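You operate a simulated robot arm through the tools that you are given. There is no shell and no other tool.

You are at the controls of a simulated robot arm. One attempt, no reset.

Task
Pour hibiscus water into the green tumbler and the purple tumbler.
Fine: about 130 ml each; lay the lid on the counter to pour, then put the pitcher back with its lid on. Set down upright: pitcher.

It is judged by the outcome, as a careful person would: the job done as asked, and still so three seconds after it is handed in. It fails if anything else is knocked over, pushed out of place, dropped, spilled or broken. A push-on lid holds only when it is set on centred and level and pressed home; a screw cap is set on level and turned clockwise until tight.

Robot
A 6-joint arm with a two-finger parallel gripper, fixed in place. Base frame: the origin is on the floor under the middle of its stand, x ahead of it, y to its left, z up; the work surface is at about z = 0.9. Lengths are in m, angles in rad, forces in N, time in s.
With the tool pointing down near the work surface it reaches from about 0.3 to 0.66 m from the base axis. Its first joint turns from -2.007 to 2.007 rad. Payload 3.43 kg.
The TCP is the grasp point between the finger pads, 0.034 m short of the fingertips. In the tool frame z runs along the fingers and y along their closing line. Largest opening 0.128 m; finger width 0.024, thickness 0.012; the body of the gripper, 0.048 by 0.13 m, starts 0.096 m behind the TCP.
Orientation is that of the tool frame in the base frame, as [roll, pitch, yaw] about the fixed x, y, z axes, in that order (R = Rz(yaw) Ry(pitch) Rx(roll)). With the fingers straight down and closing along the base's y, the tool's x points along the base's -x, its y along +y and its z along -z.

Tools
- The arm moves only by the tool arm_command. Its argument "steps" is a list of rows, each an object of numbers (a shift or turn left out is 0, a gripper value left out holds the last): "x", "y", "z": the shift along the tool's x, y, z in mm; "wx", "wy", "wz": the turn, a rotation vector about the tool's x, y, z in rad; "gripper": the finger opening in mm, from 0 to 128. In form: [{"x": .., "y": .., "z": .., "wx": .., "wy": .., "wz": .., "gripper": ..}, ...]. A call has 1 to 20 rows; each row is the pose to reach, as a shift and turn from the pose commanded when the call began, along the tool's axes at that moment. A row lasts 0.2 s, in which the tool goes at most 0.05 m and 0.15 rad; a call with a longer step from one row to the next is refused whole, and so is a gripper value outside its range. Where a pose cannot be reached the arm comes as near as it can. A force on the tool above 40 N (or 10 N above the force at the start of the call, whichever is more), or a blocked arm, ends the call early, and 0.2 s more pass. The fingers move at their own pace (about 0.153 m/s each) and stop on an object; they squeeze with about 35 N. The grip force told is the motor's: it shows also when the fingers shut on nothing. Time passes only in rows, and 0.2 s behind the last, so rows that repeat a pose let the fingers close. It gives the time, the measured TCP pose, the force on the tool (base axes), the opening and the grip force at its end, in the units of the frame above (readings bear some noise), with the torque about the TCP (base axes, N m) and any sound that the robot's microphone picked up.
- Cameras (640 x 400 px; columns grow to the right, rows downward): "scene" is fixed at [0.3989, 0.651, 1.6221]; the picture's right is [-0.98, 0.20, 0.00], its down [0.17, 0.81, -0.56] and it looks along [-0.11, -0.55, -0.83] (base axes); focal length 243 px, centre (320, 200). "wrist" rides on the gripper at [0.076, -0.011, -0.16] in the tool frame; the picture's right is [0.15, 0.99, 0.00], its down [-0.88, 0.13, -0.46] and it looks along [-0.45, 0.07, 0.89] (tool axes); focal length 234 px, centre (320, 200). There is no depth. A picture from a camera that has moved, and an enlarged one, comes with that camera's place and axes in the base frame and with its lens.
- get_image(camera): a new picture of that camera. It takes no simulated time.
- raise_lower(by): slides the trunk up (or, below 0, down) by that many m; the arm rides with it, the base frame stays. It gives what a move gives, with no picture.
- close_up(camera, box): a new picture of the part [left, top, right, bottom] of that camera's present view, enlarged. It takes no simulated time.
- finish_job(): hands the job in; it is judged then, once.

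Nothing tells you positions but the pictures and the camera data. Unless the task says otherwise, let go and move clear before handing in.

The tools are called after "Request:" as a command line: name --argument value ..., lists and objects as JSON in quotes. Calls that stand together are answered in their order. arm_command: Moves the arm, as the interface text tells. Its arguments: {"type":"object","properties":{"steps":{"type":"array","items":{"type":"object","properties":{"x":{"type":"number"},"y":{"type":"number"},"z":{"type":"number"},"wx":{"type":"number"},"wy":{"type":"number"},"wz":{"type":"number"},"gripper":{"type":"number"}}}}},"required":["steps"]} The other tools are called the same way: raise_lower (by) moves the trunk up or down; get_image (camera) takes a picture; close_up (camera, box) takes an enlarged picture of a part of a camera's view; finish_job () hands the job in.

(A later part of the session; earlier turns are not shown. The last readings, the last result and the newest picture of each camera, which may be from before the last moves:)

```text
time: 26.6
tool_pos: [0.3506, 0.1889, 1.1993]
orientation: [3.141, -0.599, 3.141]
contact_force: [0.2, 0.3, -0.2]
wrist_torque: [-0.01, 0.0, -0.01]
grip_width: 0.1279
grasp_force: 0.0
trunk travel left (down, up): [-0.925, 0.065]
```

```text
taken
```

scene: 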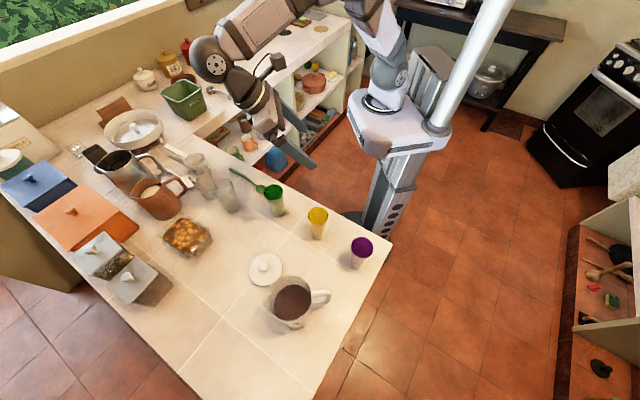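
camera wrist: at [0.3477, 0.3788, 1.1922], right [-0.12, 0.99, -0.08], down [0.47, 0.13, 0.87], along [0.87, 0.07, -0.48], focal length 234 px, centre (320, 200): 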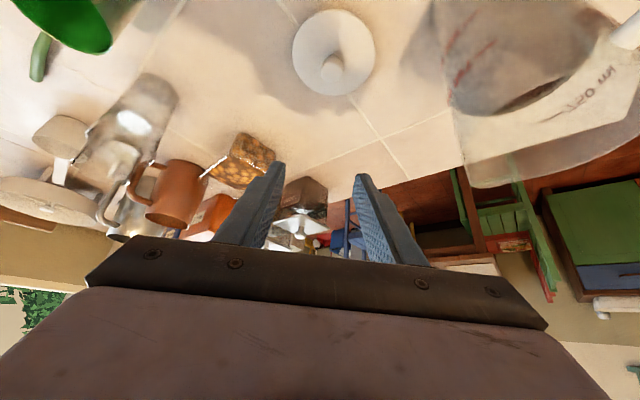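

Green works at height. I'll check it at the lower pour height too, with the fingers narrowed, then go on to the purple tumbler.

Request:
arm_command --steps '[{"gripper": 90, "x": -10, "z": 14.6}, {"x": -28, "z": 41}, {"x": -46, "z": 67}, {"x": -64, "z": 93.6}, {"x": -81.9, "z": 119.7}, {"x": -81.9, "z": 119.7}]'

Request:
get_image --camera "wrist"

Request:
get_image --camera "scene"

```text
time: 28.0
tool_pos: [0.3502, 0.1878, 1.0543]
orientation: [-3.142, -0.597, -3.141]
contact_force: [0.4, -0.3, 0.3]
wrist_torque: [0.0, 0.01, 0.0]
grip_width: 0.09
grasp_force: 0.1
trunk travel left (down, up): [-0.925, 0.065]
```

```text
taken
camera wrist: at [0.378, 0.1756, 1.2283], right [-0.12, 0.99, 0.08], down [0.98, 0.13, -0.12], along [-0.13, 0.07, -0.99], focal length 234 px, centre (320, 200)
```

wrist: 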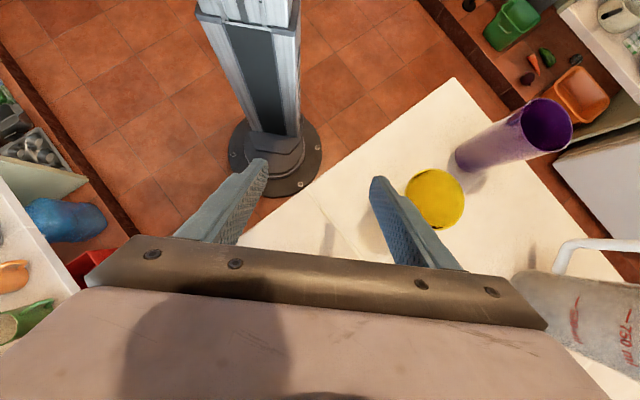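

```text
taken
```

scene: 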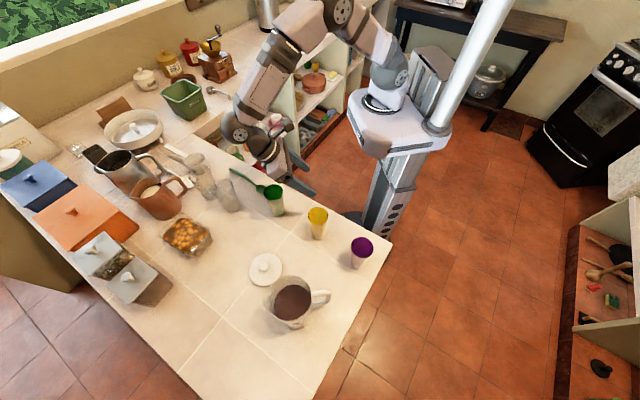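

Request:
arm_command --steps '[{"x": 20.5, "z": -30}, {"x": 41, "z": -60}, {"x": 61.5, "z": -90}, {"x": 81.9, "z": -119.7}, {"x": 103.8, "y": 28.8, "z": -104.7}, {"x": 125.6, "y": 57.5, "z": -89.7}, {"x": 147.5, "y": 86.3, "z": -74.7}, {"x": 169.4, "y": 115, "z": -59.8}, {"x": 191.2, "y": 143.8, "z": -44.8}, {"x": 213.1, "y": 172.5, "z": -29.8}, {"x": 235, "y": 201.3, "z": -14.8}, {"x": 256.8, "y": 230, "z": 0.2}, {"x": 256.8, "y": 230, "z": 0.2}]'

Request:
get_image --camera "scene"

Request:
get_image --camera "wrist"

```text
time: 30.8
tool_pos: [0.1411, 0.4164, 1.1992]
orientation: [3.141, -0.601, 3.14]
contact_force: [1.1, 0.1, 0.8]
wrist_torque: [0.03, 0.02, -0.04]
grip_width: 0.0901
grasp_force: 0.0
trunk travel left (down, up): [-0.925, 0.065]
```

```text
taken
```

scene: 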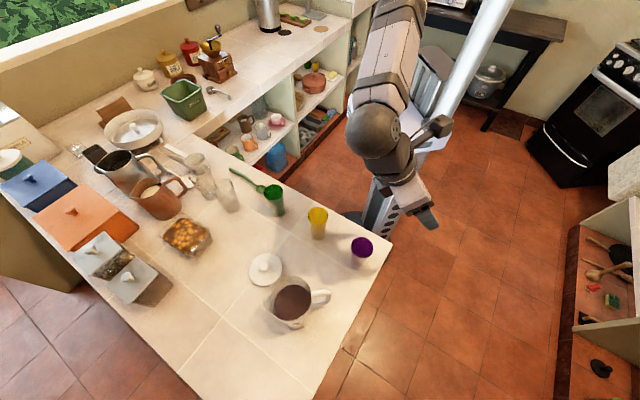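

```text
taken
camera wrist: at [0.1677, 0.4047, 1.3728], right [-0.12, 0.99, 0.08], down [0.98, 0.13, -0.12], along [-0.13, 0.07, -0.99], focal length 234 px, centre (320, 200)
```

wrist: 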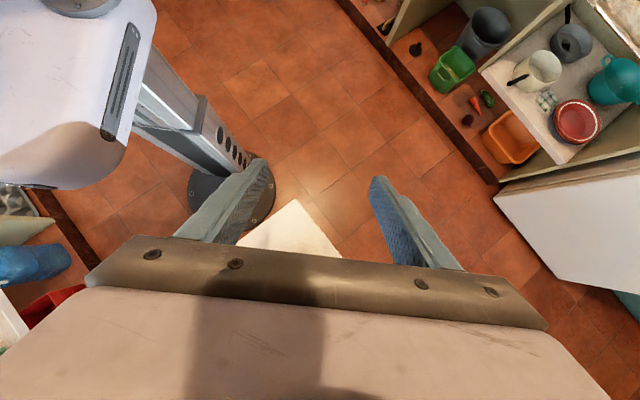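

Request:
arm_command --steps '[{"x": -10, "z": 14.6}, {"x": -28, "z": 41}, {"x": -46, "z": 67}, {"x": -64, "z": 93.6}, {"x": -81.9, "z": 119.7}, {"x": -81.9, "z": 119.7}]'

Request:
get_image --camera "scene"

Request:
get_image --camera "wrist"

```text
time: 32.2
tool_pos: [0.1394, 0.42, 1.0534]
orientation: [3.141, -0.599, -3.14]
contact_force: [-0.3, -0.2, -0.2]
wrist_torque: [0.02, 0.03, -0.02]
grip_width: 0.09
grasp_force: 0.1
trunk travel left (down, up): [-0.925, 0.065]
```

```text
taken
```

scene: 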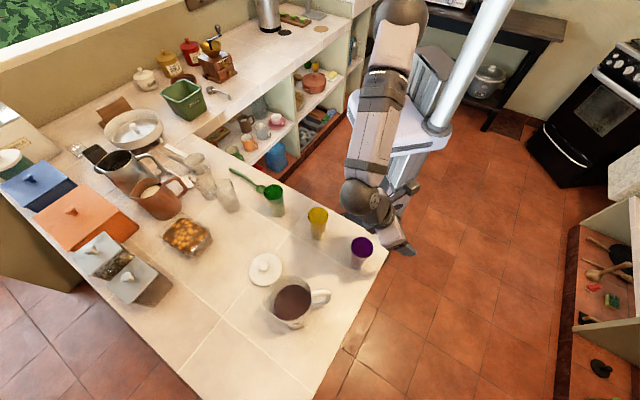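

```text
taken
camera wrist: at [0.1662, 0.4076, 1.2281], right [-0.12, 0.99, 0.08], down [0.98, 0.13, -0.12], along [-0.13, 0.07, -0.99], focal length 234 px, centre (320, 200)
```

wrist: 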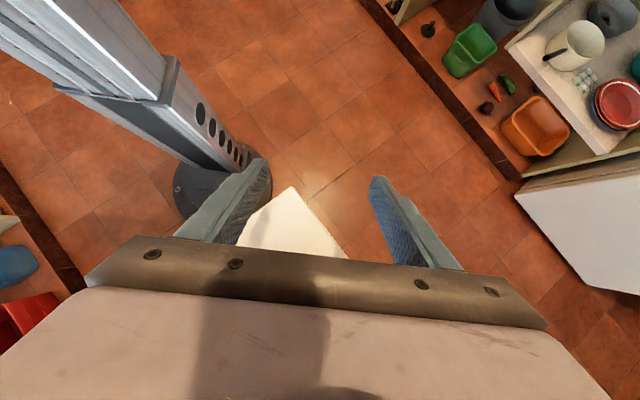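

Both pour poses are reachable. Now I'll return over the pitcher with the forward tilt restored and the gripper fully open.

Request:
arm_command --steps '[{"x": 20.5, "z": -30}, {"x": 41, "z": -60}, {"x": 61.5, "z": -90}, {"x": 82, "z": -119.8, "wy": -0.1}, {"x": 82, "z": -119.8, "wy": -0.24}, {"x": 82, "z": -119.8, "wy": -0.38}, {"x": 82, "z": -119.8, "wy": -0.52}, {"x": 82, "z": -119.8, "wy": -0.66}, {"x": 82, "z": -119.8, "wy": -0.8}, {"x": 82, "z": -119.8, "wy": -0.94}, {"x": 82, "z": -119.8, "wy": -1.08}, {"x": 82, "z": -119.8, "wy": -1.2}, {"x": 82, "z": -119.8, "wy": -1.2}]'

Request:
arm_command --steps '[{"x": -31, "y": 13.2, "z": 21.2, "gripper": 128}, {"x": -61.9, "y": 26.4, "z": 42.4}, {"x": -92.9, "y": 39.6, "z": 63.5}, {"x": -123.8, "y": 52.8, "z": 84.7}, {"x": -154.8, "y": 65.9, "z": 105.9}, {"x": -185.7, "y": 79.1, "z": 127}, {"x": -216.7, "y": 92.3, "z": 148.2}, {"x": -247.6, "y": 105.5, "z": 169.4}, {"x": -247.6, "y": 105.5, "z": 169.4}]'

Request:
get_image --camera "wrist"

Request:
close_up --camera "scene" --box '[220, 210, 370, 340]'

```text
time: 35.0
tool_pos: [0.1408, 0.4188, 1.2012]
orientation: [-3.142, 0.603, -3.14]
contact_force: [-0.3, 0.5, 0.0]
wrist_torque: [-0.03, 0.01, 0.05]
grip_width: 0.0899
grasp_force: 0.1
trunk travel left (down, up): [-0.925, 0.065]
```

```text
time: 37.0
tool_pos: [0.437, 0.5234, 1.2004]
orientation: [-3.141, 0.6, 3.141]
contact_force: [-0.6, -0.5, 0.4]
wrist_torque: [0.0, 0.02, 0.01]
grip_width: 0.1281
grasp_force: 0.1
trunk travel left (down, up): [-0.925, 0.065]
```

```text
taken
camera wrist: at [0.285, 0.5114, 1.2889], right [-0.12, 0.99, -0.08], down [0.47, 0.13, 0.87], along [0.87, 0.07, -0.48], focal length 234 px, centre (320, 200)
```

wrist: 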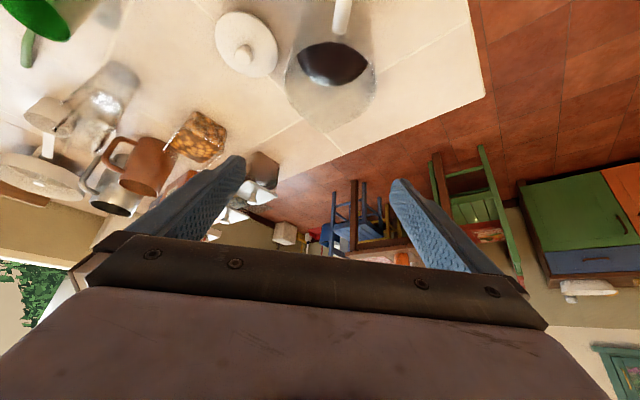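

```text
3.08 times, centred on (295, 275) of scene
camera zoom: at [0.3989, 0.651, 1.6221], right [-0.98, 0.2, 0.0], down [0.17, 0.81, -0.56], along [-0.11, -0.55, -0.83], focal length 748 px, centre (397, -31)
```

zoom: 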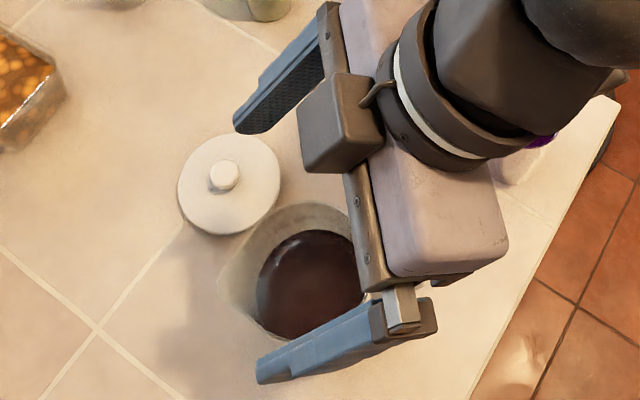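

I'm now above the pitcher. I'll lower the open fingers around the body, stopping partway to check clearances.

Request:
arm_command --steps '[{"x": 16.9, "z": 24.8}, {"x": 33.9, "z": 49.5}, {"x": 50.8, "z": 74.3}, {"x": 67.8, "z": 99}, {"x": 79, "z": 115.5}, {"x": 79, "z": 115.5}]'

Request:
get_image --camera "wrist"

Request:
close_up --camera "scene" --box '[220, 210, 370, 340]'

```text
time: 38.4
tool_pos: [0.4402, 0.5263, 1.0596]
orientation: [-3.141, 0.601, -3.141]
contact_force: [0.2, 0.2, -0.1]
wrist_torque: [0.04, 0.0, 0.01]
grip_width: 0.1281
grasp_force: 0.0
trunk travel left (down, up): [-0.925, 0.065]
```

```text
taken
camera wrist: at [0.2871, 0.513, 1.1484], right [-0.12, 0.99, -0.08], down [0.47, 0.13, 0.87], along [0.87, 0.07, -0.48], focal length 234 px, centre (320, 200)
```

wrist: 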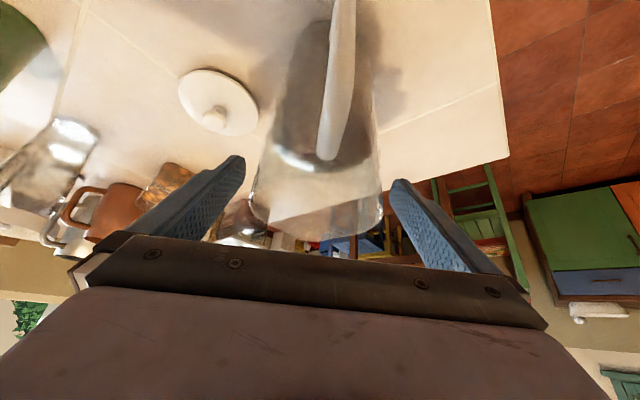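

```text
3.08 times, centred on (295, 275) of scene
camera zoom: at [0.3989, 0.651, 1.6221], right [-0.98, 0.2, 0.0], down [0.17, 0.81, -0.56], along [-0.11, -0.55, -0.83], focal length 748 px, centre (397, -31)
```

zoom: 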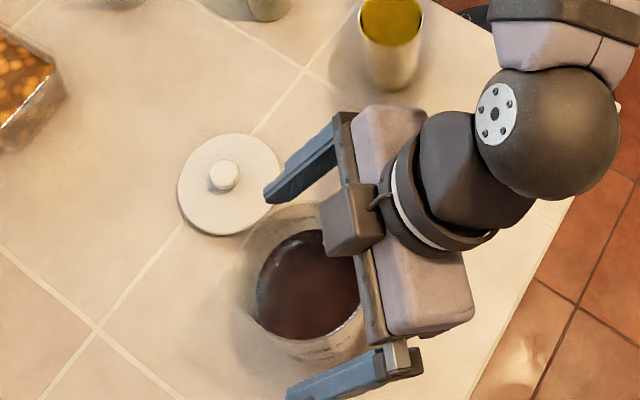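

Request:
arm_command --steps '[{"x": 8, "z": 11.7}, {"x": 16, "z": 23.4}, {"x": 22, "z": 32.1}, {"x": 27, "z": 39.4}, {"x": 31.7, "z": 46.3}, {"x": 31.7, "z": 46.3}]'

Request:
get_image --camera "wrist"

Request:
close_up --camera "scene" --box '[220, 210, 370, 340]'

```text
time: 39.8
tool_pos: [0.4383, 0.5242, 1.0047]
orientation: [3.141, 0.602, 3.141]
contact_force: [-0.3, 0.5, -0.1]
wrist_torque: [0.01, -0.03, 0.03]
grip_width: 0.1279
grasp_force: 0.1
trunk travel left (down, up): [-0.925, 0.065]
```

```text
taken
camera wrist: at [0.2867, 0.5114, 1.0917], right [-0.12, 0.99, -0.08], down [0.47, 0.13, 0.87], along [0.87, 0.07, -0.48], focal length 234 px, centre (320, 200)
```

wrist: 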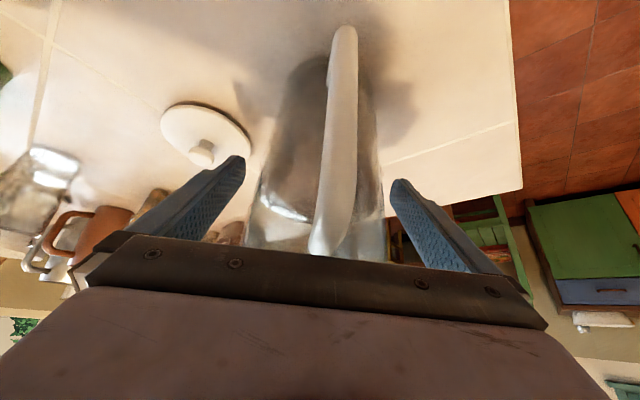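

```text
3.08 times, centred on (295, 275) of scene
camera zoom: at [0.3989, 0.651, 1.6221], right [-0.98, 0.2, 0.0], down [0.17, 0.81, -0.56], along [-0.11, -0.55, -0.83], focal length 748 px, centre (397, -31)
```

zoom: 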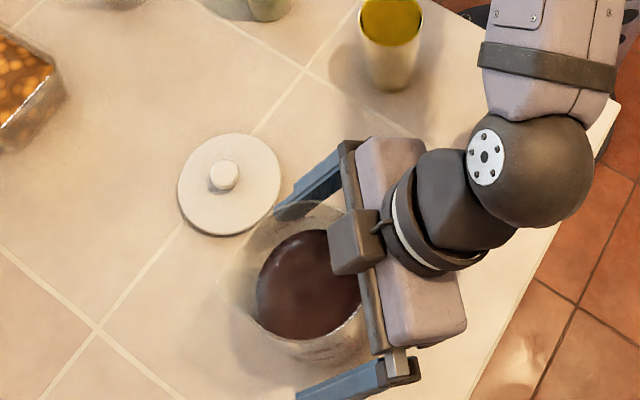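

The fingers straddle the body with no contact. I'll close in small steps.

Request:
arm_command --steps '[{"gripper": 118}, {"gripper": 110}, {"gripper": 104}, {"gripper": 100}, {"gripper": 97}, {"gripper": 95}, {"gripper": 93}, {"gripper": 91}, {"gripper": 89}, {"gripper": 87}, {"gripper": 85}, {"gripper": 80}, {"gripper": 60}, {"gripper": 60}, {"gripper": 60}]'

Request:
get_image --camera "wrist"

Request:
close_up --camera "scene" --box '[220, 210, 370, 340]'

```text
time: 43.0
tool_pos: [0.44, 0.5231, 1.0017]
orientation: [3.141, 0.6, -3.141]
contact_force: [0.0, -3.2, -0.4]
wrist_torque: [-0.24, -0.09, -0.01]
grip_width: 0.0918
grasp_force: 34.8
trunk travel left (down, up): [-0.925, 0.065]
```

```text
taken
camera wrist: at [0.2867, 0.5111, 1.0917], right [-0.12, 0.99, -0.08], down [0.47, 0.13, 0.87], along [0.87, 0.07, -0.48], focal length 234 px, centre (320, 200)
```

wrist: 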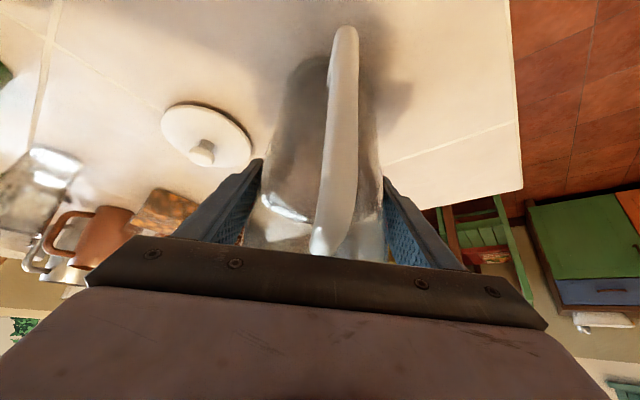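

```text
3.08 times, centred on (295, 275) of scene
camera zoom: at [0.3989, 0.651, 1.6221], right [-0.98, 0.2, 0.0], down [0.17, 0.81, -0.56], along [-0.11, -0.55, -0.83], focal length 748 px, centre (397, -31)
```

zoom: 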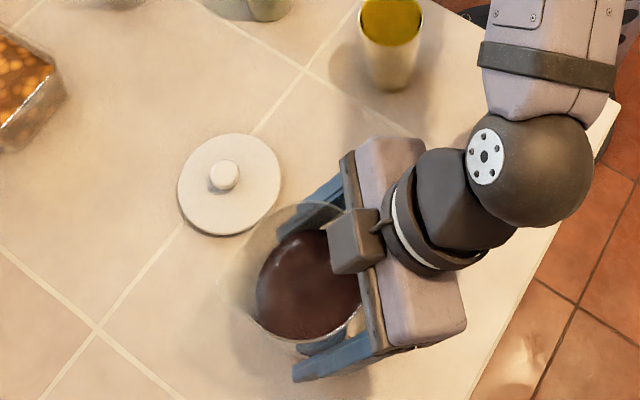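

The pitcher body is gripped at 91.8 mm. I'll lift slightly to check the hold and weigh it.

Request:
arm_command --steps '[{"x": -1.1, "z": -1.7}, {"x": -2.8, "z": -4.1}, {"x": -5.6, "z": -8.3}, {"x": -8.5, "z": -12.4}, {"x": -11.3, "z": -16.5}, {"x": -11.3, "z": -16.5}, {"x": -11.3, "z": -16.5}]'

Request:
get_image --camera "wrist"

Request:
close_up --camera "scene" --box '[220, 210, 370, 340]'

```text
time: 44.6
tool_pos: [0.4406, 0.524, 1.0242]
orientation: [-3.141, 0.6, 3.141]
contact_force: [0.8, 0.2, -7.7]
wrist_torque: [-0.01, -0.12, 0.02]
grip_width: 0.0915
grasp_force: 34.9
trunk travel left (down, up): [-0.925, 0.065]
```

```text
taken
camera wrist: at [0.2873, 0.5125, 1.1116], right [-0.12, 0.99, -0.08], down [0.47, 0.13, 0.87], along [0.87, 0.07, -0.48], focal length 234 px, centre (320, 200)
```

wrist: 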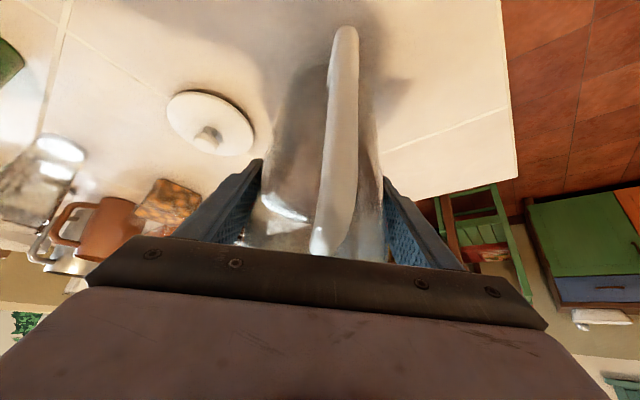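

```text
3.08 times, centred on (295, 275) of scene
camera zoom: at [0.3989, 0.651, 1.6221], right [-0.98, 0.2, 0.0], down [0.17, 0.81, -0.56], along [-0.11, -0.55, -0.83], focal length 748 px, centre (397, -31)
```

zoom: 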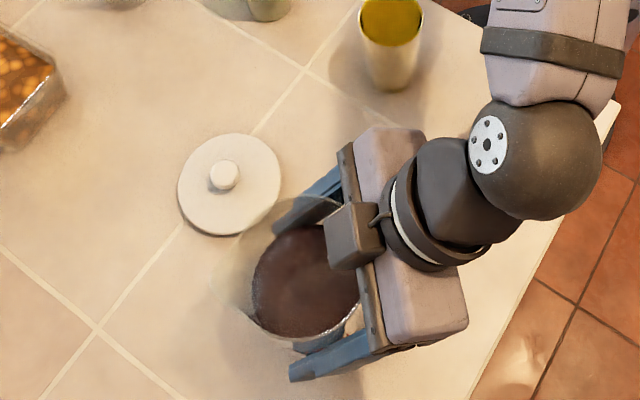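

The hold is good, with a measured weight near 8 N. I'll lift to a safe carry height and take several weight readings as a baseline.

Request:
arm_command --steps '[{"x": -5.6, "z": -8.3}, {"x": -16.9, "z": -24.8}, {"x": -31, "z": -45.4}, {"x": -45.2, "z": -66}, {"x": -59.3, "z": -86.7}, {"x": -71, "z": -104}, {"x": -79, "z": -115.5}, {"x": -82.4, "z": -120.5}, {"x": -82.4, "z": -120.5}]'

Request:
arm_command --steps '[{"x": 0}]'

Request:
arm_command --steps '[{"x": 0}]'

Request:
arm_command --steps '[{"x": 0}]'

Request:
arm_command --steps '[{"x": 0}]'

Request:
arm_command --steps '[{"x": 0}]'

Request:
arm_command --steps '[{"x": 0}]'

Request:
arm_command --steps '[{"x": 0}]'

Request:
arm_command --steps '[{"x": 0}]'

Request:
get_image --camera "wrist"

Request:
get_image --camera "scene"

```text
time: 46.6
tool_pos: [0.4393, 0.5236, 1.1697]
orientation: [-3.139, 0.601, -3.141]
contact_force: [-0.2, 0.4, -7.7]
wrist_torque: [0.02, -0.08, 0.03]
grip_width: 0.0917
grasp_force: 35.1
trunk travel left (down, up): [-0.925, 0.065]
```

```text
time: 47.0
tool_pos: [0.4395, 0.5247, 1.1699]
orientation: [-3.139, 0.597, -3.14]
contact_force: [0.1, -0.2, -8.2]
wrist_torque: [0.0, -0.1, 0.01]
grip_width: 0.0914
grasp_force: 34.8
trunk travel left (down, up): [-0.925, 0.065]
```

```text
time: 47.4
tool_pos: [0.4391, 0.5239, 1.1699]
orientation: [-3.139, 0.599, -3.141]
contact_force: [0.9, -0.4, -8.2]
wrist_torque: [0.0, -0.11, 0.0]
grip_width: 0.0917
grasp_force: 35.2
trunk travel left (down, up): [-0.925, 0.065]
```

```text
time: 47.8
tool_pos: [0.4394, 0.5242, 1.1691]
orientation: [-3.14, 0.6, -3.141]
contact_force: [0.2, 0.4, -7.5]
wrist_torque: [-0.01, -0.07, 0.01]
grip_width: 0.0918
grasp_force: 35.0
trunk travel left (down, up): [-0.925, 0.065]
```

```text
time: 48.2
tool_pos: [0.4379, 0.5244, 1.1696]
orientation: [-3.14, 0.599, -3.14]
contact_force: [-0.4, 0.4, -7.6]
wrist_torque: [-0.01, -0.1, 0.0]
grip_width: 0.0916
grasp_force: 35.3
trunk travel left (down, up): [-0.925, 0.065]
```

```text
time: 48.6
tool_pos: [0.4391, 0.5241, 1.1702]
orientation: [-3.14, 0.598, -3.137]
contact_force: [0.6, 0.5, -7.7]
wrist_torque: [0.0, -0.1, 0.06]
grip_width: 0.0919
grasp_force: 35.0
trunk travel left (down, up): [-0.925, 0.065]
```

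```text
time: 49.0
tool_pos: [0.4402, 0.5248, 1.1697]
orientation: [-3.141, 0.599, -3.14]
contact_force: [0.1, 1.4, -7.3]
wrist_torque: [-0.02, -0.09, 0.02]
grip_width: 0.092
grasp_force: 34.8
trunk travel left (down, up): [-0.925, 0.065]
```

```text
time: 49.4
tool_pos: [0.4393, 0.5251, 1.1704]
orientation: [-3.141, 0.597, -3.141]
contact_force: [-0.3, -0.5, -7.6]
wrist_torque: [-0.03, -0.1, 0.01]
grip_width: 0.0916
grasp_force: 35.2
trunk travel left (down, up): [-0.925, 0.065]
```

```text
time: 49.8
tool_pos: [0.44, 0.5244, 1.1697]
orientation: [-3.14, 0.598, -3.139]
contact_force: [-0.6, -0.3, -8.0]
wrist_torque: [-0.02, -0.13, 0.0]
grip_width: 0.0916
grasp_force: 35.0
trunk travel left (down, up): [-0.925, 0.065]
```

```text
taken
camera wrist: at [0.2867, 0.5123, 1.2582], right [-0.12, 0.99, -0.08], down [0.47, 0.13, 0.87], along [0.87, 0.07, -0.48], focal length 234 px, centre (320, 200)
```

wrist: 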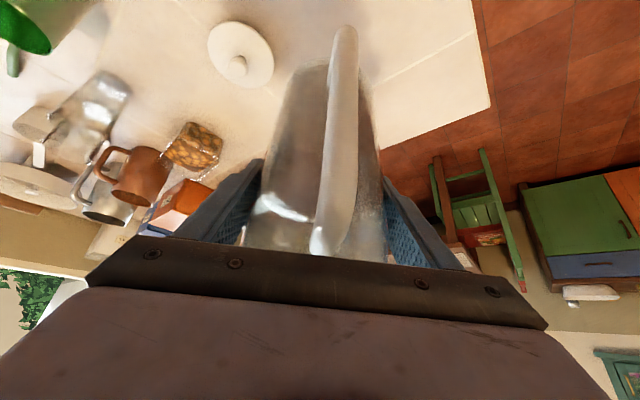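

```text
taken
```

scene: 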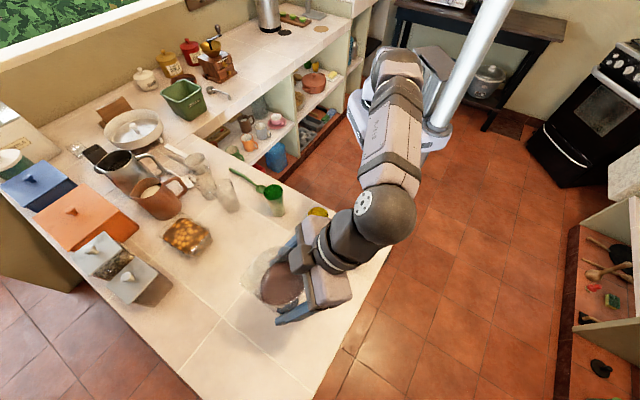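

The baseline averages about 7.7 N, so after one 130 ml pour it should read about 6.45 N. I'll carry the pitcher upright and smoothly to the green tumbler, on its −x side.

Request:
arm_command --steps '[{"x": 1.5, "y": -6.7, "z": -1.0}, {"x": 4.5, "y": -20.1, "z": -3.0}, {"x": 8.9, "y": -40.2, "z": -6.1}, {"x": 14.1, "y": -63.7, "z": -9.7}, {"x": 20.1, "y": -90.5, "z": -13.7}, {"x": 26.7, "y": -120.6, "z": -18.3}, {"x": 33.4, "y": -150.8, "z": -22.9}, {"x": 40.1, "y": -180.9, "z": -27.4}, {"x": 46.8, "y": -211, "z": -32}, {"x": 53.5, "y": -241.2, "z": -36.6}, {"x": 59.4, "y": -268, "z": -40.6}, {"x": 64.6, "y": -291.5, "z": -44.2}, {"x": 69.1, "y": -311.6, "z": -47.2}, {"x": 72.1, "y": -325, "z": -49.3}, {"x": 74.3, "y": -335, "z": -50.8}, {"x": 74.3, "y": -335, "z": -50.8}, {"x": 74.3, "y": -335, "z": -50.8}]'

Request:
get_image --camera "scene"

Request:
get_image --camera "wrist"

```text
time: 53.4
tool_pos: [0.3492, 0.1881, 1.1687]
orientation: [3.14, 0.601, -3.141]
contact_force: [-0.3, 0.5, -7.5]
wrist_torque: [-0.02, -0.08, 0.02]
grip_width: 0.0919
grasp_force: 34.8
trunk travel left (down, up): [-0.925, 0.065]
```

```text
taken
```

scene: 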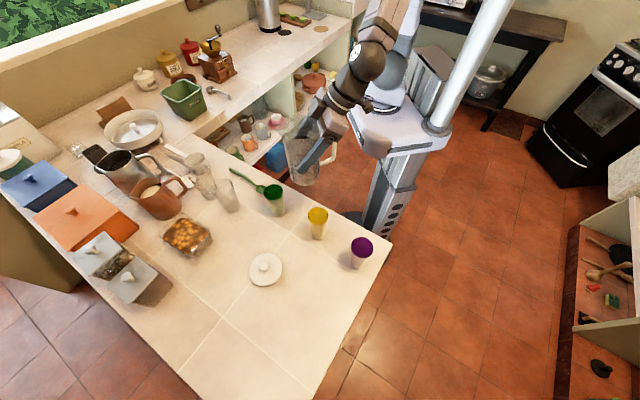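

```text
taken
camera wrist: at [0.1973, 0.1756, 1.2569], right [-0.12, 0.99, -0.08], down [0.47, 0.13, 0.87], along [0.87, 0.07, -0.48], focal length 234 px, centre (320, 200)
```

wrist: 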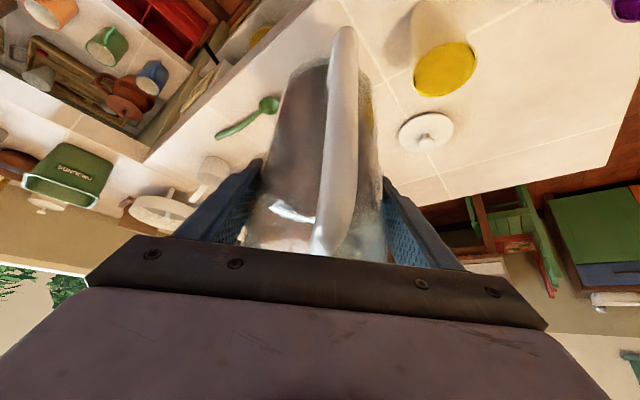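

Request:
close_up --camera "scene" --box '[225, 90, 385, 240]'

```text
2.67 times, centred on (305, 165) of scene
camera zoom: at [0.3989, 0.651, 1.6221], right [-0.98, 0.2, 0.0], down [0.17, 0.81, -0.56], along [-0.11, -0.55, -0.83], focal length 648 px, centre (360, 293)
```

zoom: 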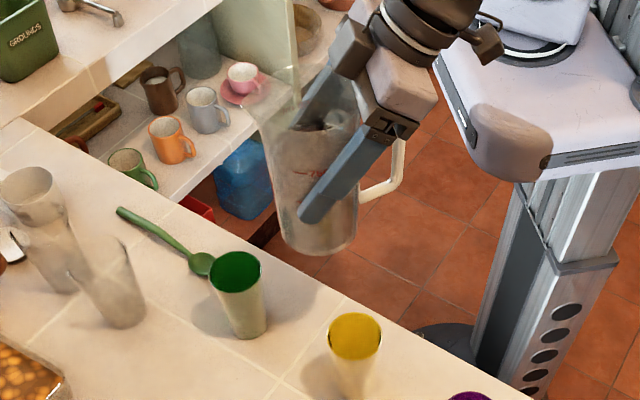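

There's clearance on all sides. I'll tilt partway to about 34°, still below the pour threshold, while coming down a little, then check where the spout sits over the green tumbler.

Request:
arm_command --steps '[{"x": 3, "z": 4.4, "wy": 0.04}, {"x": 8, "z": 11.7, "wy": 0.1}, {"x": 13.5, "z": 19.8, "wy": 0.16}, {"x": 19, "z": 27.8, "wy": 0.22}, {"x": 24.5, "z": 35.9, "wy": 0.28}, {"x": 30, "z": 43.9, "wy": 0.34}, {"x": 35.5, "z": 52, "wy": 0.4}, {"x": 41, "z": 60, "wy": 0.46}, {"x": 46, "z": 67.3, "wy": 0.52}, {"x": 49.5, "z": 72.4, "wy": 0.57}, {"x": 50.8, "z": 74.3, "wy": 0.6}, {"x": 50.8, "z": 74.3, "wy": 0.6}, {"x": 50.8, "z": 74.3, "wy": 0.6}]'

Request:
close_up --camera "scene" --box '[225, 110, 385, 260]'

Request:
get_image --camera "wrist"

```text
time: 56.2
tool_pos: [0.3487, 0.1887, 1.0771]
orientation: [-3.141, -0.002, 3.141]
contact_force: [-0.2, -0.7, -7.3]
wrist_torque: [0.0, -0.19, 0.0]
grip_width: 0.0918
grasp_force: 34.9
trunk travel left (down, up): [-0.925, 0.065]
```

```text
2.67 times, centred on (305, 185) of scene
camera zoom: at [0.3989, 0.651, 1.6221], right [-0.98, 0.2, 0.0], down [0.17, 0.81, -0.56], along [-0.11, -0.55, -0.83], focal length 648 px, centre (360, 240)
```

zoom: 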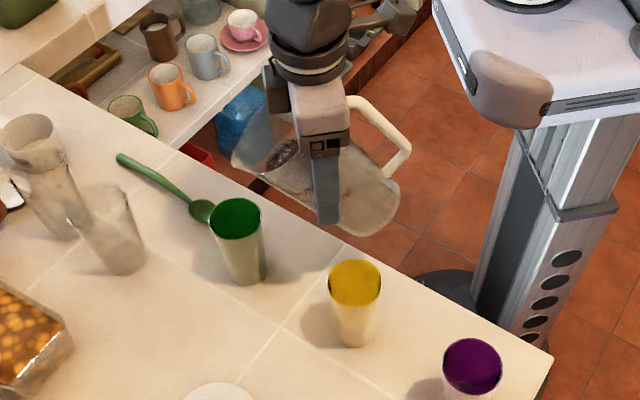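

```text
taken
camera wrist: at [0.2741, 0.177, 1.2381], right [-0.15, 0.99, 0.0], down [0.88, 0.13, 0.45], along [0.45, 0.07, -0.89], focal length 234 px, centre (320, 200)
```

wrist: 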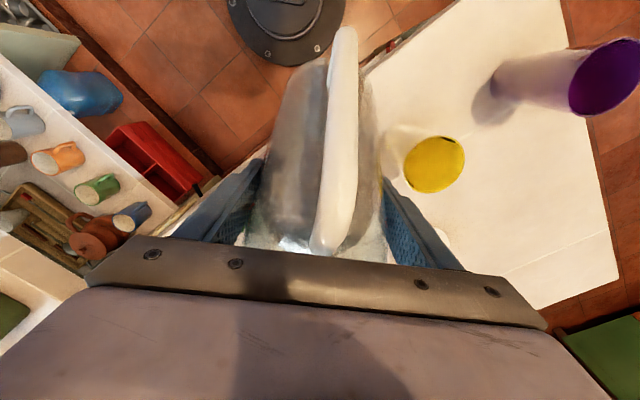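

Request:
close_up --camera "scene" --box '[255, 140, 335, 215]'

```text
5.33 times, centred on (295, 178) of scene
camera zoom: at [0.3989, 0.651, 1.6221], right [-0.98, 0.2, 0.0], down [0.17, 0.81, -0.56], along [-0.11, -0.55, -0.83], focal length 1296 px, centre (453, 320)
```

zoom: 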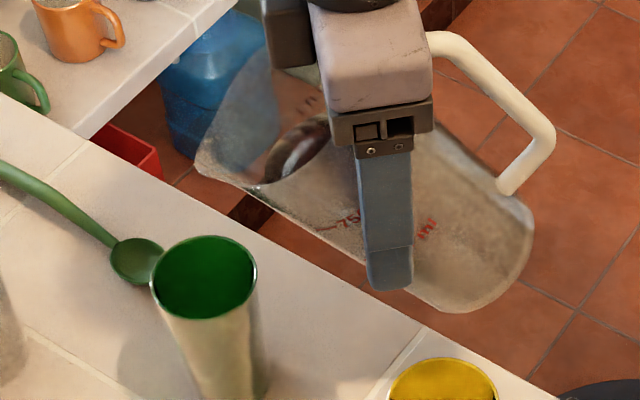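

The triangulated spout tip is at (0.4415, 0.19, 1.108), matching my model, and the pitcher hasn't slipped. I'll lower the spout to about 30 mm above the green rim at a 43° tilt.

Request:
arm_command --steps '[{"x": 0.3, "y": -0.1, "z": 6, "wy": 0.02}, {"x": 0.6, "y": -0.2, "z": 16, "wy": 0.05}, {"x": 1.0, "y": -0.3, "z": 27, "wy": 0.08}, {"x": 1.3, "y": -0.4, "z": 38, "wy": 0.11}, {"x": 1.6, "y": -0.5, "z": 46, "wy": 0.135}, {"x": 1.7, "y": -0.5, "z": 50.5, "wy": 0.15}, {"x": 1.7, "y": -0.5, "z": 50.5, "wy": 0.15}]'

Request:
close_up --camera "scene" --box '[255, 150, 335, 225]'

```text
time: 57.8
tool_pos: [0.3471, 0.1872, 1.0295]
orientation: [3.141, -0.15, -3.141]
contact_force: [-0.3, 0.4, -8.1]
wrist_torque: [0.0, -0.17, 0.0]
grip_width: 0.0917
grasp_force: 34.6
trunk travel left (down, up): [-0.925, 0.065]
```

```text
5.33 times, centred on (295, 188) of scene
camera zoom: at [0.3989, 0.651, 1.6221], right [-0.98, 0.2, 0.0], down [0.17, 0.81, -0.56], along [-0.11, -0.55, -0.83], focal length 1296 px, centre (453, 267)
```

zoom: 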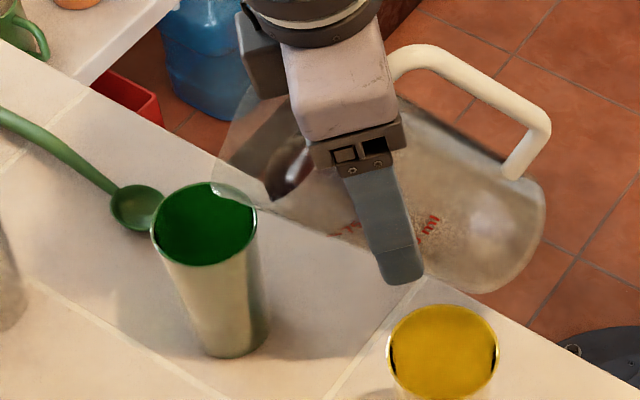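

Request:
arm_command --steps '[{"x": 0.4, "z": -1.6, "wy": 0.0175}, {"x": 0.8, "z": -3.2, "wy": 0.035}, {"x": 1.2, "z": -4.8, "wy": 0.0525}, {"x": 1.6, "z": -6.4, "wy": 0.07}, {"x": 1.6, "z": -6.4, "wy": 0.07}, {"x": 1.6, "z": -6.4, "wy": 0.07}]'

Request:
close_up --camera "scene" --box '[255, 150, 335, 225]'

```text
time: 59.2
tool_pos: [0.3478, 0.1887, 1.0358]
orientation: [-3.141, -0.219, -3.141]
contact_force: [-0.9, -1.0, -7.6]
wrist_torque: [0.0, -0.15, -0.01]
grip_width: 0.0917
grasp_force: 34.6
trunk travel left (down, up): [-0.925, 0.065]
```

```text
5.33 times, centred on (295, 188) of scene
camera zoom: at [0.3989, 0.651, 1.6221], right [-0.98, 0.2, 0.0], down [0.17, 0.81, -0.56], along [-0.11, -0.55, -0.83], focal length 1296 px, centre (453, 267)
```

zoom: 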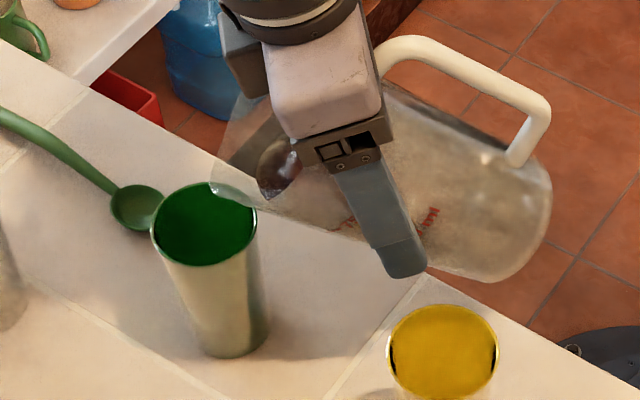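

Request:
arm_command --steps '[{"x": 0.35, "z": -1.35, "wy": 0.015}, {"x": 0.7, "z": -2.7, "wy": 0.03}, {"x": 1.05, "z": -4.05, "wy": 0.045}, {"x": 1.4, "z": -5.4, "wy": 0.06}, {"x": 1.4, "z": -5.4, "wy": 0.06}, {"x": 1.4, "z": -5.4, "wy": 0.06}]'

Request:
close_up --camera "scene" --box '[255, 150, 335, 225]'

```text
time: 60.6
tool_pos: [0.3484, 0.1885, 1.0417]
orientation: [3.141, -0.282, 3.141]
contact_force: [-1.0, 0.5, -7.7]
wrist_torque: [-0.01, -0.18, 0.01]
grip_width: 0.0913
grasp_force: 35.0
trunk travel left (down, up): [-0.925, 0.065]
```

```text
5.33 times, centred on (295, 188) of scene
camera zoom: at [0.3989, 0.651, 1.6221], right [-0.98, 0.2, 0.0], down [0.17, 0.81, -0.56], along [-0.11, -0.55, -0.83], focal length 1296 px, centre (453, 267)
```

zoom: 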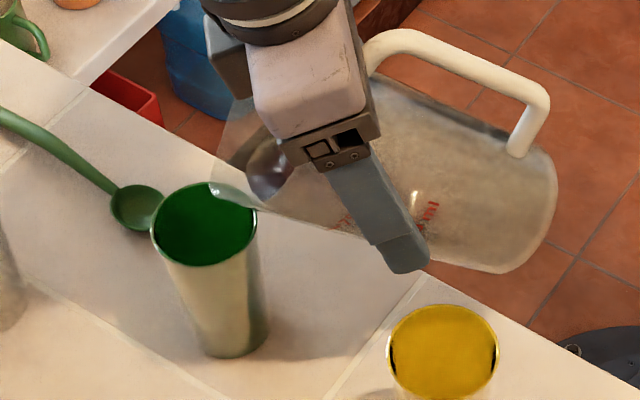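

Request:
arm_command --steps '[{"x": 0.35, "z": -1.4, "wy": 0.015}, {"x": 0.7, "z": -2.8, "wy": 0.03}, {"x": 1.05, "z": -4.1, "wy": 0.045}, {"x": 1.4, "z": -5.5, "wy": 0.06}, {"x": 1.4, "z": -5.5, "wy": 0.06}, {"x": 1.4, "z": -5.5, "wy": 0.06}]'

Request:
close_up --camera "scene" --box '[255, 150, 335, 225]'

```text
time: 62.0
tool_pos: [0.3475, 0.189, 1.0452]
orientation: [3.141, -0.339, -3.141]
contact_force: [-0.4, -0.8, -7.8]
wrist_torque: [0.04, -0.21, -0.02]
grip_width: 0.0918
grasp_force: 35.7
trunk travel left (down, up): [-0.925, 0.065]
```

```text
5.33 times, centred on (295, 188) of scene
camera zoom: at [0.3989, 0.651, 1.6221], right [-0.98, 0.2, 0.0], down [0.17, 0.81, -0.56], along [-0.11, -0.55, -0.83], focal length 1296 px, centre (453, 267)
```

zoom: 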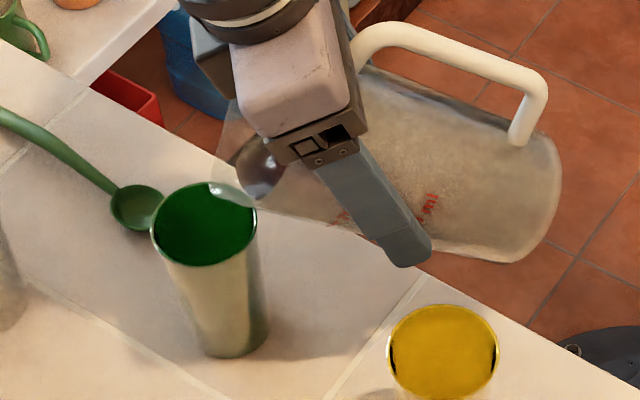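

Request:
arm_command --steps '[{"x": 0.35, "z": -1.4, "wy": 0.015}, {"x": 0.7, "z": -2.8, "wy": 0.03}, {"x": 1.05, "z": -4.2, "wy": 0.045}, {"x": 1.4, "z": -5.6, "wy": 0.06}, {"x": 1.4, "z": -5.6, "wy": 0.06}, {"x": 1.4, "z": -5.6, "wy": 0.06}]'

Request:
close_up --camera "scene" --box '[255, 150, 335, 225]'

```text
time: 63.4
tool_pos: [0.3483, 0.1895, 1.0523]
orientation: [-3.141, -0.4, -3.14]
contact_force: [0.0, -0.7, -7.6]
wrist_torque: [0.02, -0.19, -0.01]
grip_width: 0.0919
grasp_force: 34.9
trunk travel left (down, up): [-0.925, 0.065]
```

```text
5.33 times, centred on (295, 188) of scene
camera zoom: at [0.3989, 0.651, 1.6221], right [-0.98, 0.2, 0.0], down [0.17, 0.81, -0.56], along [-0.11, -0.55, -0.83], focal length 1296 px, centre (453, 267)
```

zoom: 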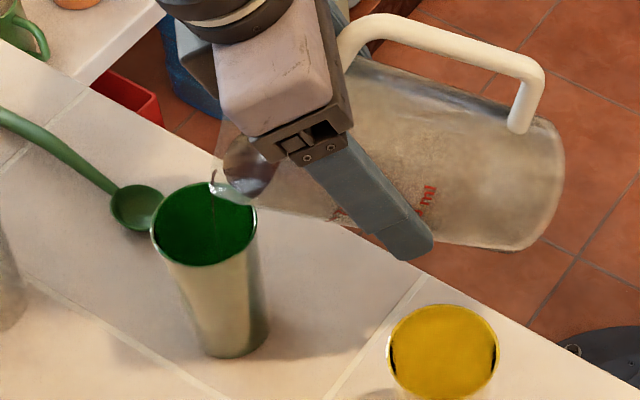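

A thin stream has started at about 57° and is landing inside the green tumbler. I'll tilt slightly further and hold while I watch the weight and level.

Request:
arm_command --steps '[{"x": 0.4, "z": -1.3, "wy": 0.015}, {"x": 0.8, "z": -2.7, "wy": 0.03}, {"x": 0.8, "z": -2.7, "wy": 0.03}, {"x": 0.8, "z": -2.7, "wy": 0.03}]'

Request:
close_up --camera "scene" --box '[255, 150, 335, 225]'

Request:
arm_command --steps '[{"x": 0}, {"x": 0}]'

Request:
arm_command --steps '[{"x": 0}]'

Request:
close_up --camera "scene" --box '[255, 150, 335, 225]'

```text
time: 64.4
tool_pos: [0.3476, 0.188, 1.0547]
orientation: [3.141, -0.431, -3.141]
contact_force: [0.6, -0.7, -7.8]
wrist_torque: [-0.02, -0.17, -0.01]
grip_width: 0.0916
grasp_force: 35.1
trunk travel left (down, up): [-0.925, 0.065]
```

```text
5.33 times, centred on (295, 188) of scene
camera zoom: at [0.3989, 0.651, 1.6221], right [-0.98, 0.2, 0.0], down [0.17, 0.81, -0.56], along [-0.11, -0.55, -0.83], focal length 1296 px, centre (453, 267)
```

zoom: 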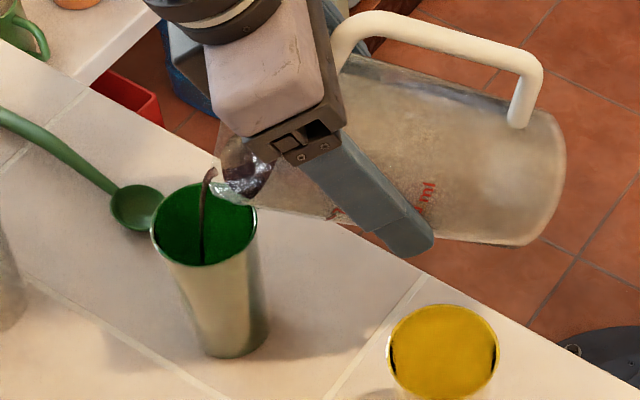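

```text
time: 65.0
tool_pos: [0.3482, 0.1891, 1.0559]
orientation: [-3.141, -0.429, 3.141]
contact_force: [-0.7, 0.7, -7.6]
wrist_torque: [0.0, -0.21, 0.0]
grip_width: 0.0918
grasp_force: 35.1
trunk travel left (down, up): [-0.925, 0.065]
```

```text
time: 65.4
tool_pos: [0.3478, 0.1896, 1.0548]
orientation: [-3.14, -0.431, 3.141]
contact_force: [0.3, 0.2, -7.1]
wrist_torque: [-0.02, -0.2, 0.01]
grip_width: 0.0917
grasp_force: 35.1
trunk travel left (down, up): [-0.925, 0.065]
```

```text
5.33 times, centred on (295, 188) of scene
camera zoom: at [0.3989, 0.651, 1.6221], right [-0.98, 0.2, 0.0], down [0.17, 0.81, -0.56], along [-0.11, -0.55, -0.83], focal length 1296 px, centre (453, 267)
```

zoom: 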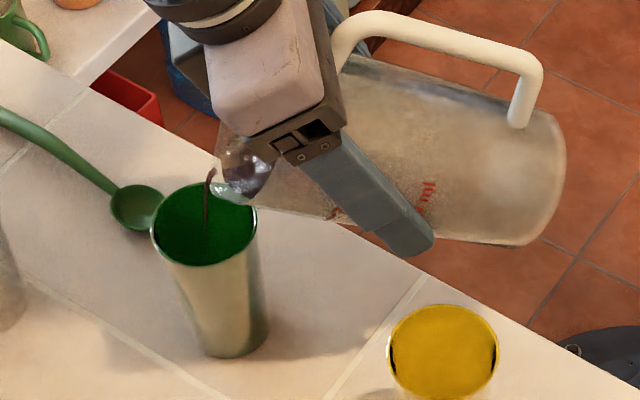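

Request:
arm_command --steps '[{"x": 0.35, "z": -1.3, "wy": 0.015}, {"x": 0.7, "z": -2.7, "wy": 0.03}, {"x": 0.7, "z": -2.7, "wy": 0.03}, {"x": 0.7, "z": -2.7, "wy": 0.03}]'

Request:
close_up --camera "scene" --box '[255, 150, 335, 225]'

Request:
arm_command --steps '[{"x": 0}, {"x": 0}]'

Request:
arm_command --steps '[{"x": 0}]'

Request:
close_up --camera "scene" --box '[255, 150, 335, 225]'

```text
time: 66.4
tool_pos: [0.3486, 0.1878, 1.0581]
orientation: [-3.142, -0.462, -3.141]
contact_force: [0.9, -0.2, -7.0]
wrist_torque: [0.0, -0.17, 0.01]
grip_width: 0.0918
grasp_force: 34.7
trunk travel left (down, up): [-0.925, 0.065]
```

```text
5.33 times, centred on (295, 188) of scene
camera zoom: at [0.3989, 0.651, 1.6221], right [-0.98, 0.2, 0.0], down [0.17, 0.81, -0.56], along [-0.11, -0.55, -0.83], focal length 1296 px, centre (453, 267)
```

zoom: 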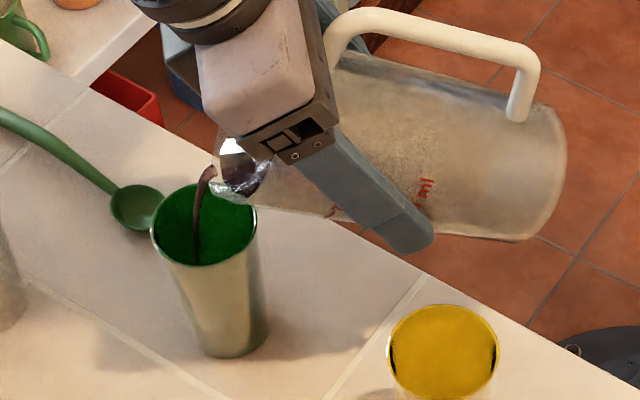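

```text
time: 67.0
tool_pos: [0.3489, 0.1896, 1.0569]
orientation: [-3.141, -0.461, -3.141]
contact_force: [0.5, 0.4, -7.8]
wrist_torque: [0.03, -0.14, -0.01]
grip_width: 0.0917
grasp_force: 34.7
trunk travel left (down, up): [-0.925, 0.065]
```

```text
time: 67.4
tool_pos: [0.3499, 0.1877, 1.0574]
orientation: [3.141, -0.461, 3.141]
contact_force: [-0.2, 0.3, -7.0]
wrist_torque: [0.0, -0.18, -0.01]
grip_width: 0.0918
grasp_force: 35.1
trunk travel left (down, up): [-0.925, 0.065]
```

```text
5.33 times, centred on (295, 188) of scene
camera zoom: at [0.3989, 0.651, 1.6221], right [-0.98, 0.2, 0.0], down [0.17, 0.81, -0.56], along [-0.11, -0.55, -0.83], focal length 1296 px, centre (453, 267)
```

zoom: 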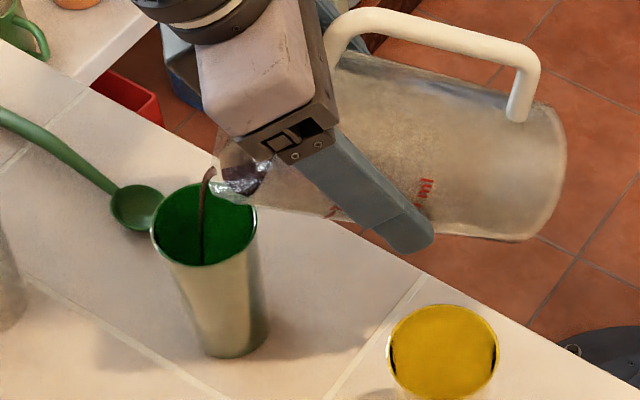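

Request:
arm_command --steps '[{"x": 0}, {"x": 0}, {"x": 0}]'

Request:
arm_command --steps '[{"x": 0}, {"x": 0}, {"x": 0}]'

Request:
arm_command --steps '[{"x": 0}, {"x": 0}, {"x": 0}]'

Request:
arm_command --steps '[{"x": 0}]'

Request:
close_up --camera "scene" --box '[255, 150, 335, 225]'

```text
time: 68.2
tool_pos: [0.3482, 0.1885, 1.0574]
orientation: [3.141, -0.46, -3.142]
contact_force: [0.0, -0.5, -7.8]
wrist_torque: [0.03, -0.15, 0.0]
grip_width: 0.0917
grasp_force: 35.3
trunk travel left (down, up): [-0.925, 0.065]
```

```text
time: 69.0
tool_pos: [0.35, 0.1891, 1.0573]
orientation: [3.141, -0.462, 3.141]
contact_force: [0.0, 0.0, -8.1]
wrist_torque: [-0.02, -0.21, -0.03]
grip_width: 0.0919
grasp_force: 35.0
trunk travel left (down, up): [-0.925, 0.065]
```

```text
time: 69.8
tool_pos: [0.3485, 0.1878, 1.0573]
orientation: [-3.14, -0.463, 3.14]
contact_force: [-0.6, -0.2, -7.6]
wrist_torque: [-0.03, -0.19, -0.02]
grip_width: 0.0915
grasp_force: 35.1
trunk travel left (down, up): [-0.925, 0.065]
```

```text
time: 70.2
tool_pos: [0.3493, 0.1888, 1.0577]
orientation: [3.141, -0.461, 3.14]
contact_force: [-0.4, 0.1, -6.8]
wrist_torque: [-0.03, -0.16, 0.03]
grip_width: 0.0915
grasp_force: 35.2
trunk travel left (down, up): [-0.925, 0.065]
```

```text
5.33 times, centred on (295, 188) of scene
camera zoom: at [0.3989, 0.651, 1.6221], right [-0.98, 0.2, 0.0], down [0.17, 0.81, -0.56], along [-0.11, -0.55, -0.83], focal length 1296 px, centre (453, 267)
```

zoom: 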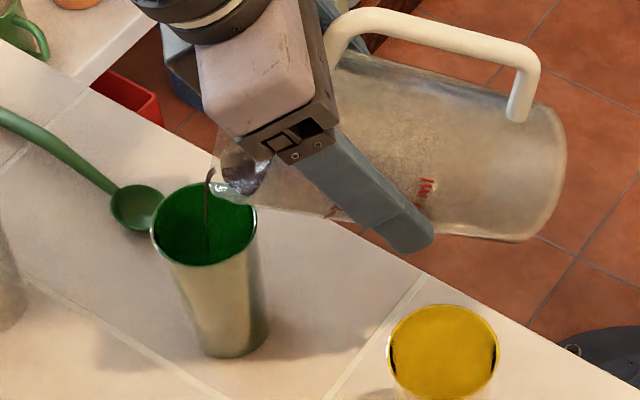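

Request:
close_up --camera "scene" --box '[268, 168, 300, 202]'

Request:
get_image --camera "wrist"

```text
11.76 times, centred on (284, 185) of scene
camera zoom: at [0.3989, 0.651, 1.6221], right [-0.98, 0.2, 0.0], down [0.17, 0.81, -0.56], along [-0.11, -0.55, -0.83], focal length 2859 px, centre (744, 376)
```

zoom: 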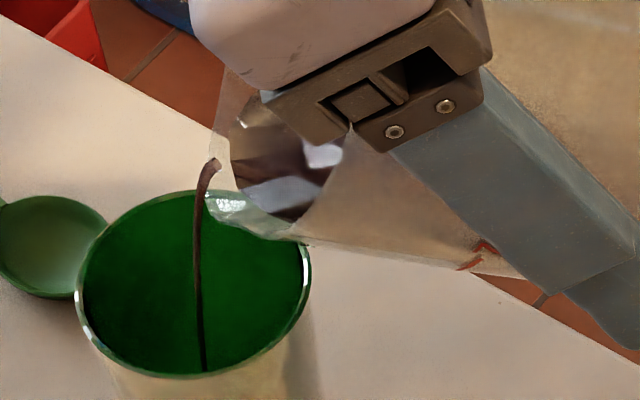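

```text
taken
camera wrist: at [0.3521, 0.1764, 1.2338], right [-0.13, 0.99, 0.06], down [0.99, 0.13, 0.02], along [0.01, 0.07, -1.0], focal length 234 px, centre (320, 200)
```

wrist: 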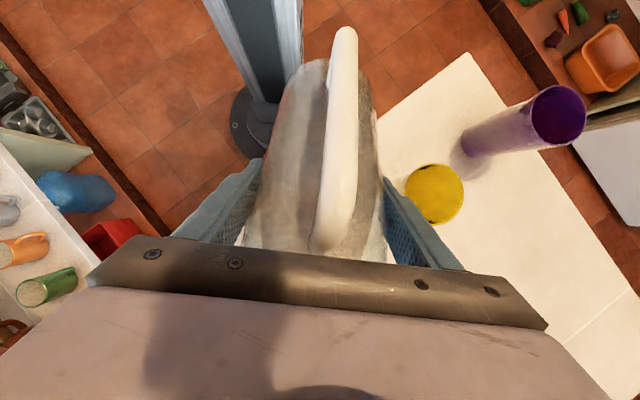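

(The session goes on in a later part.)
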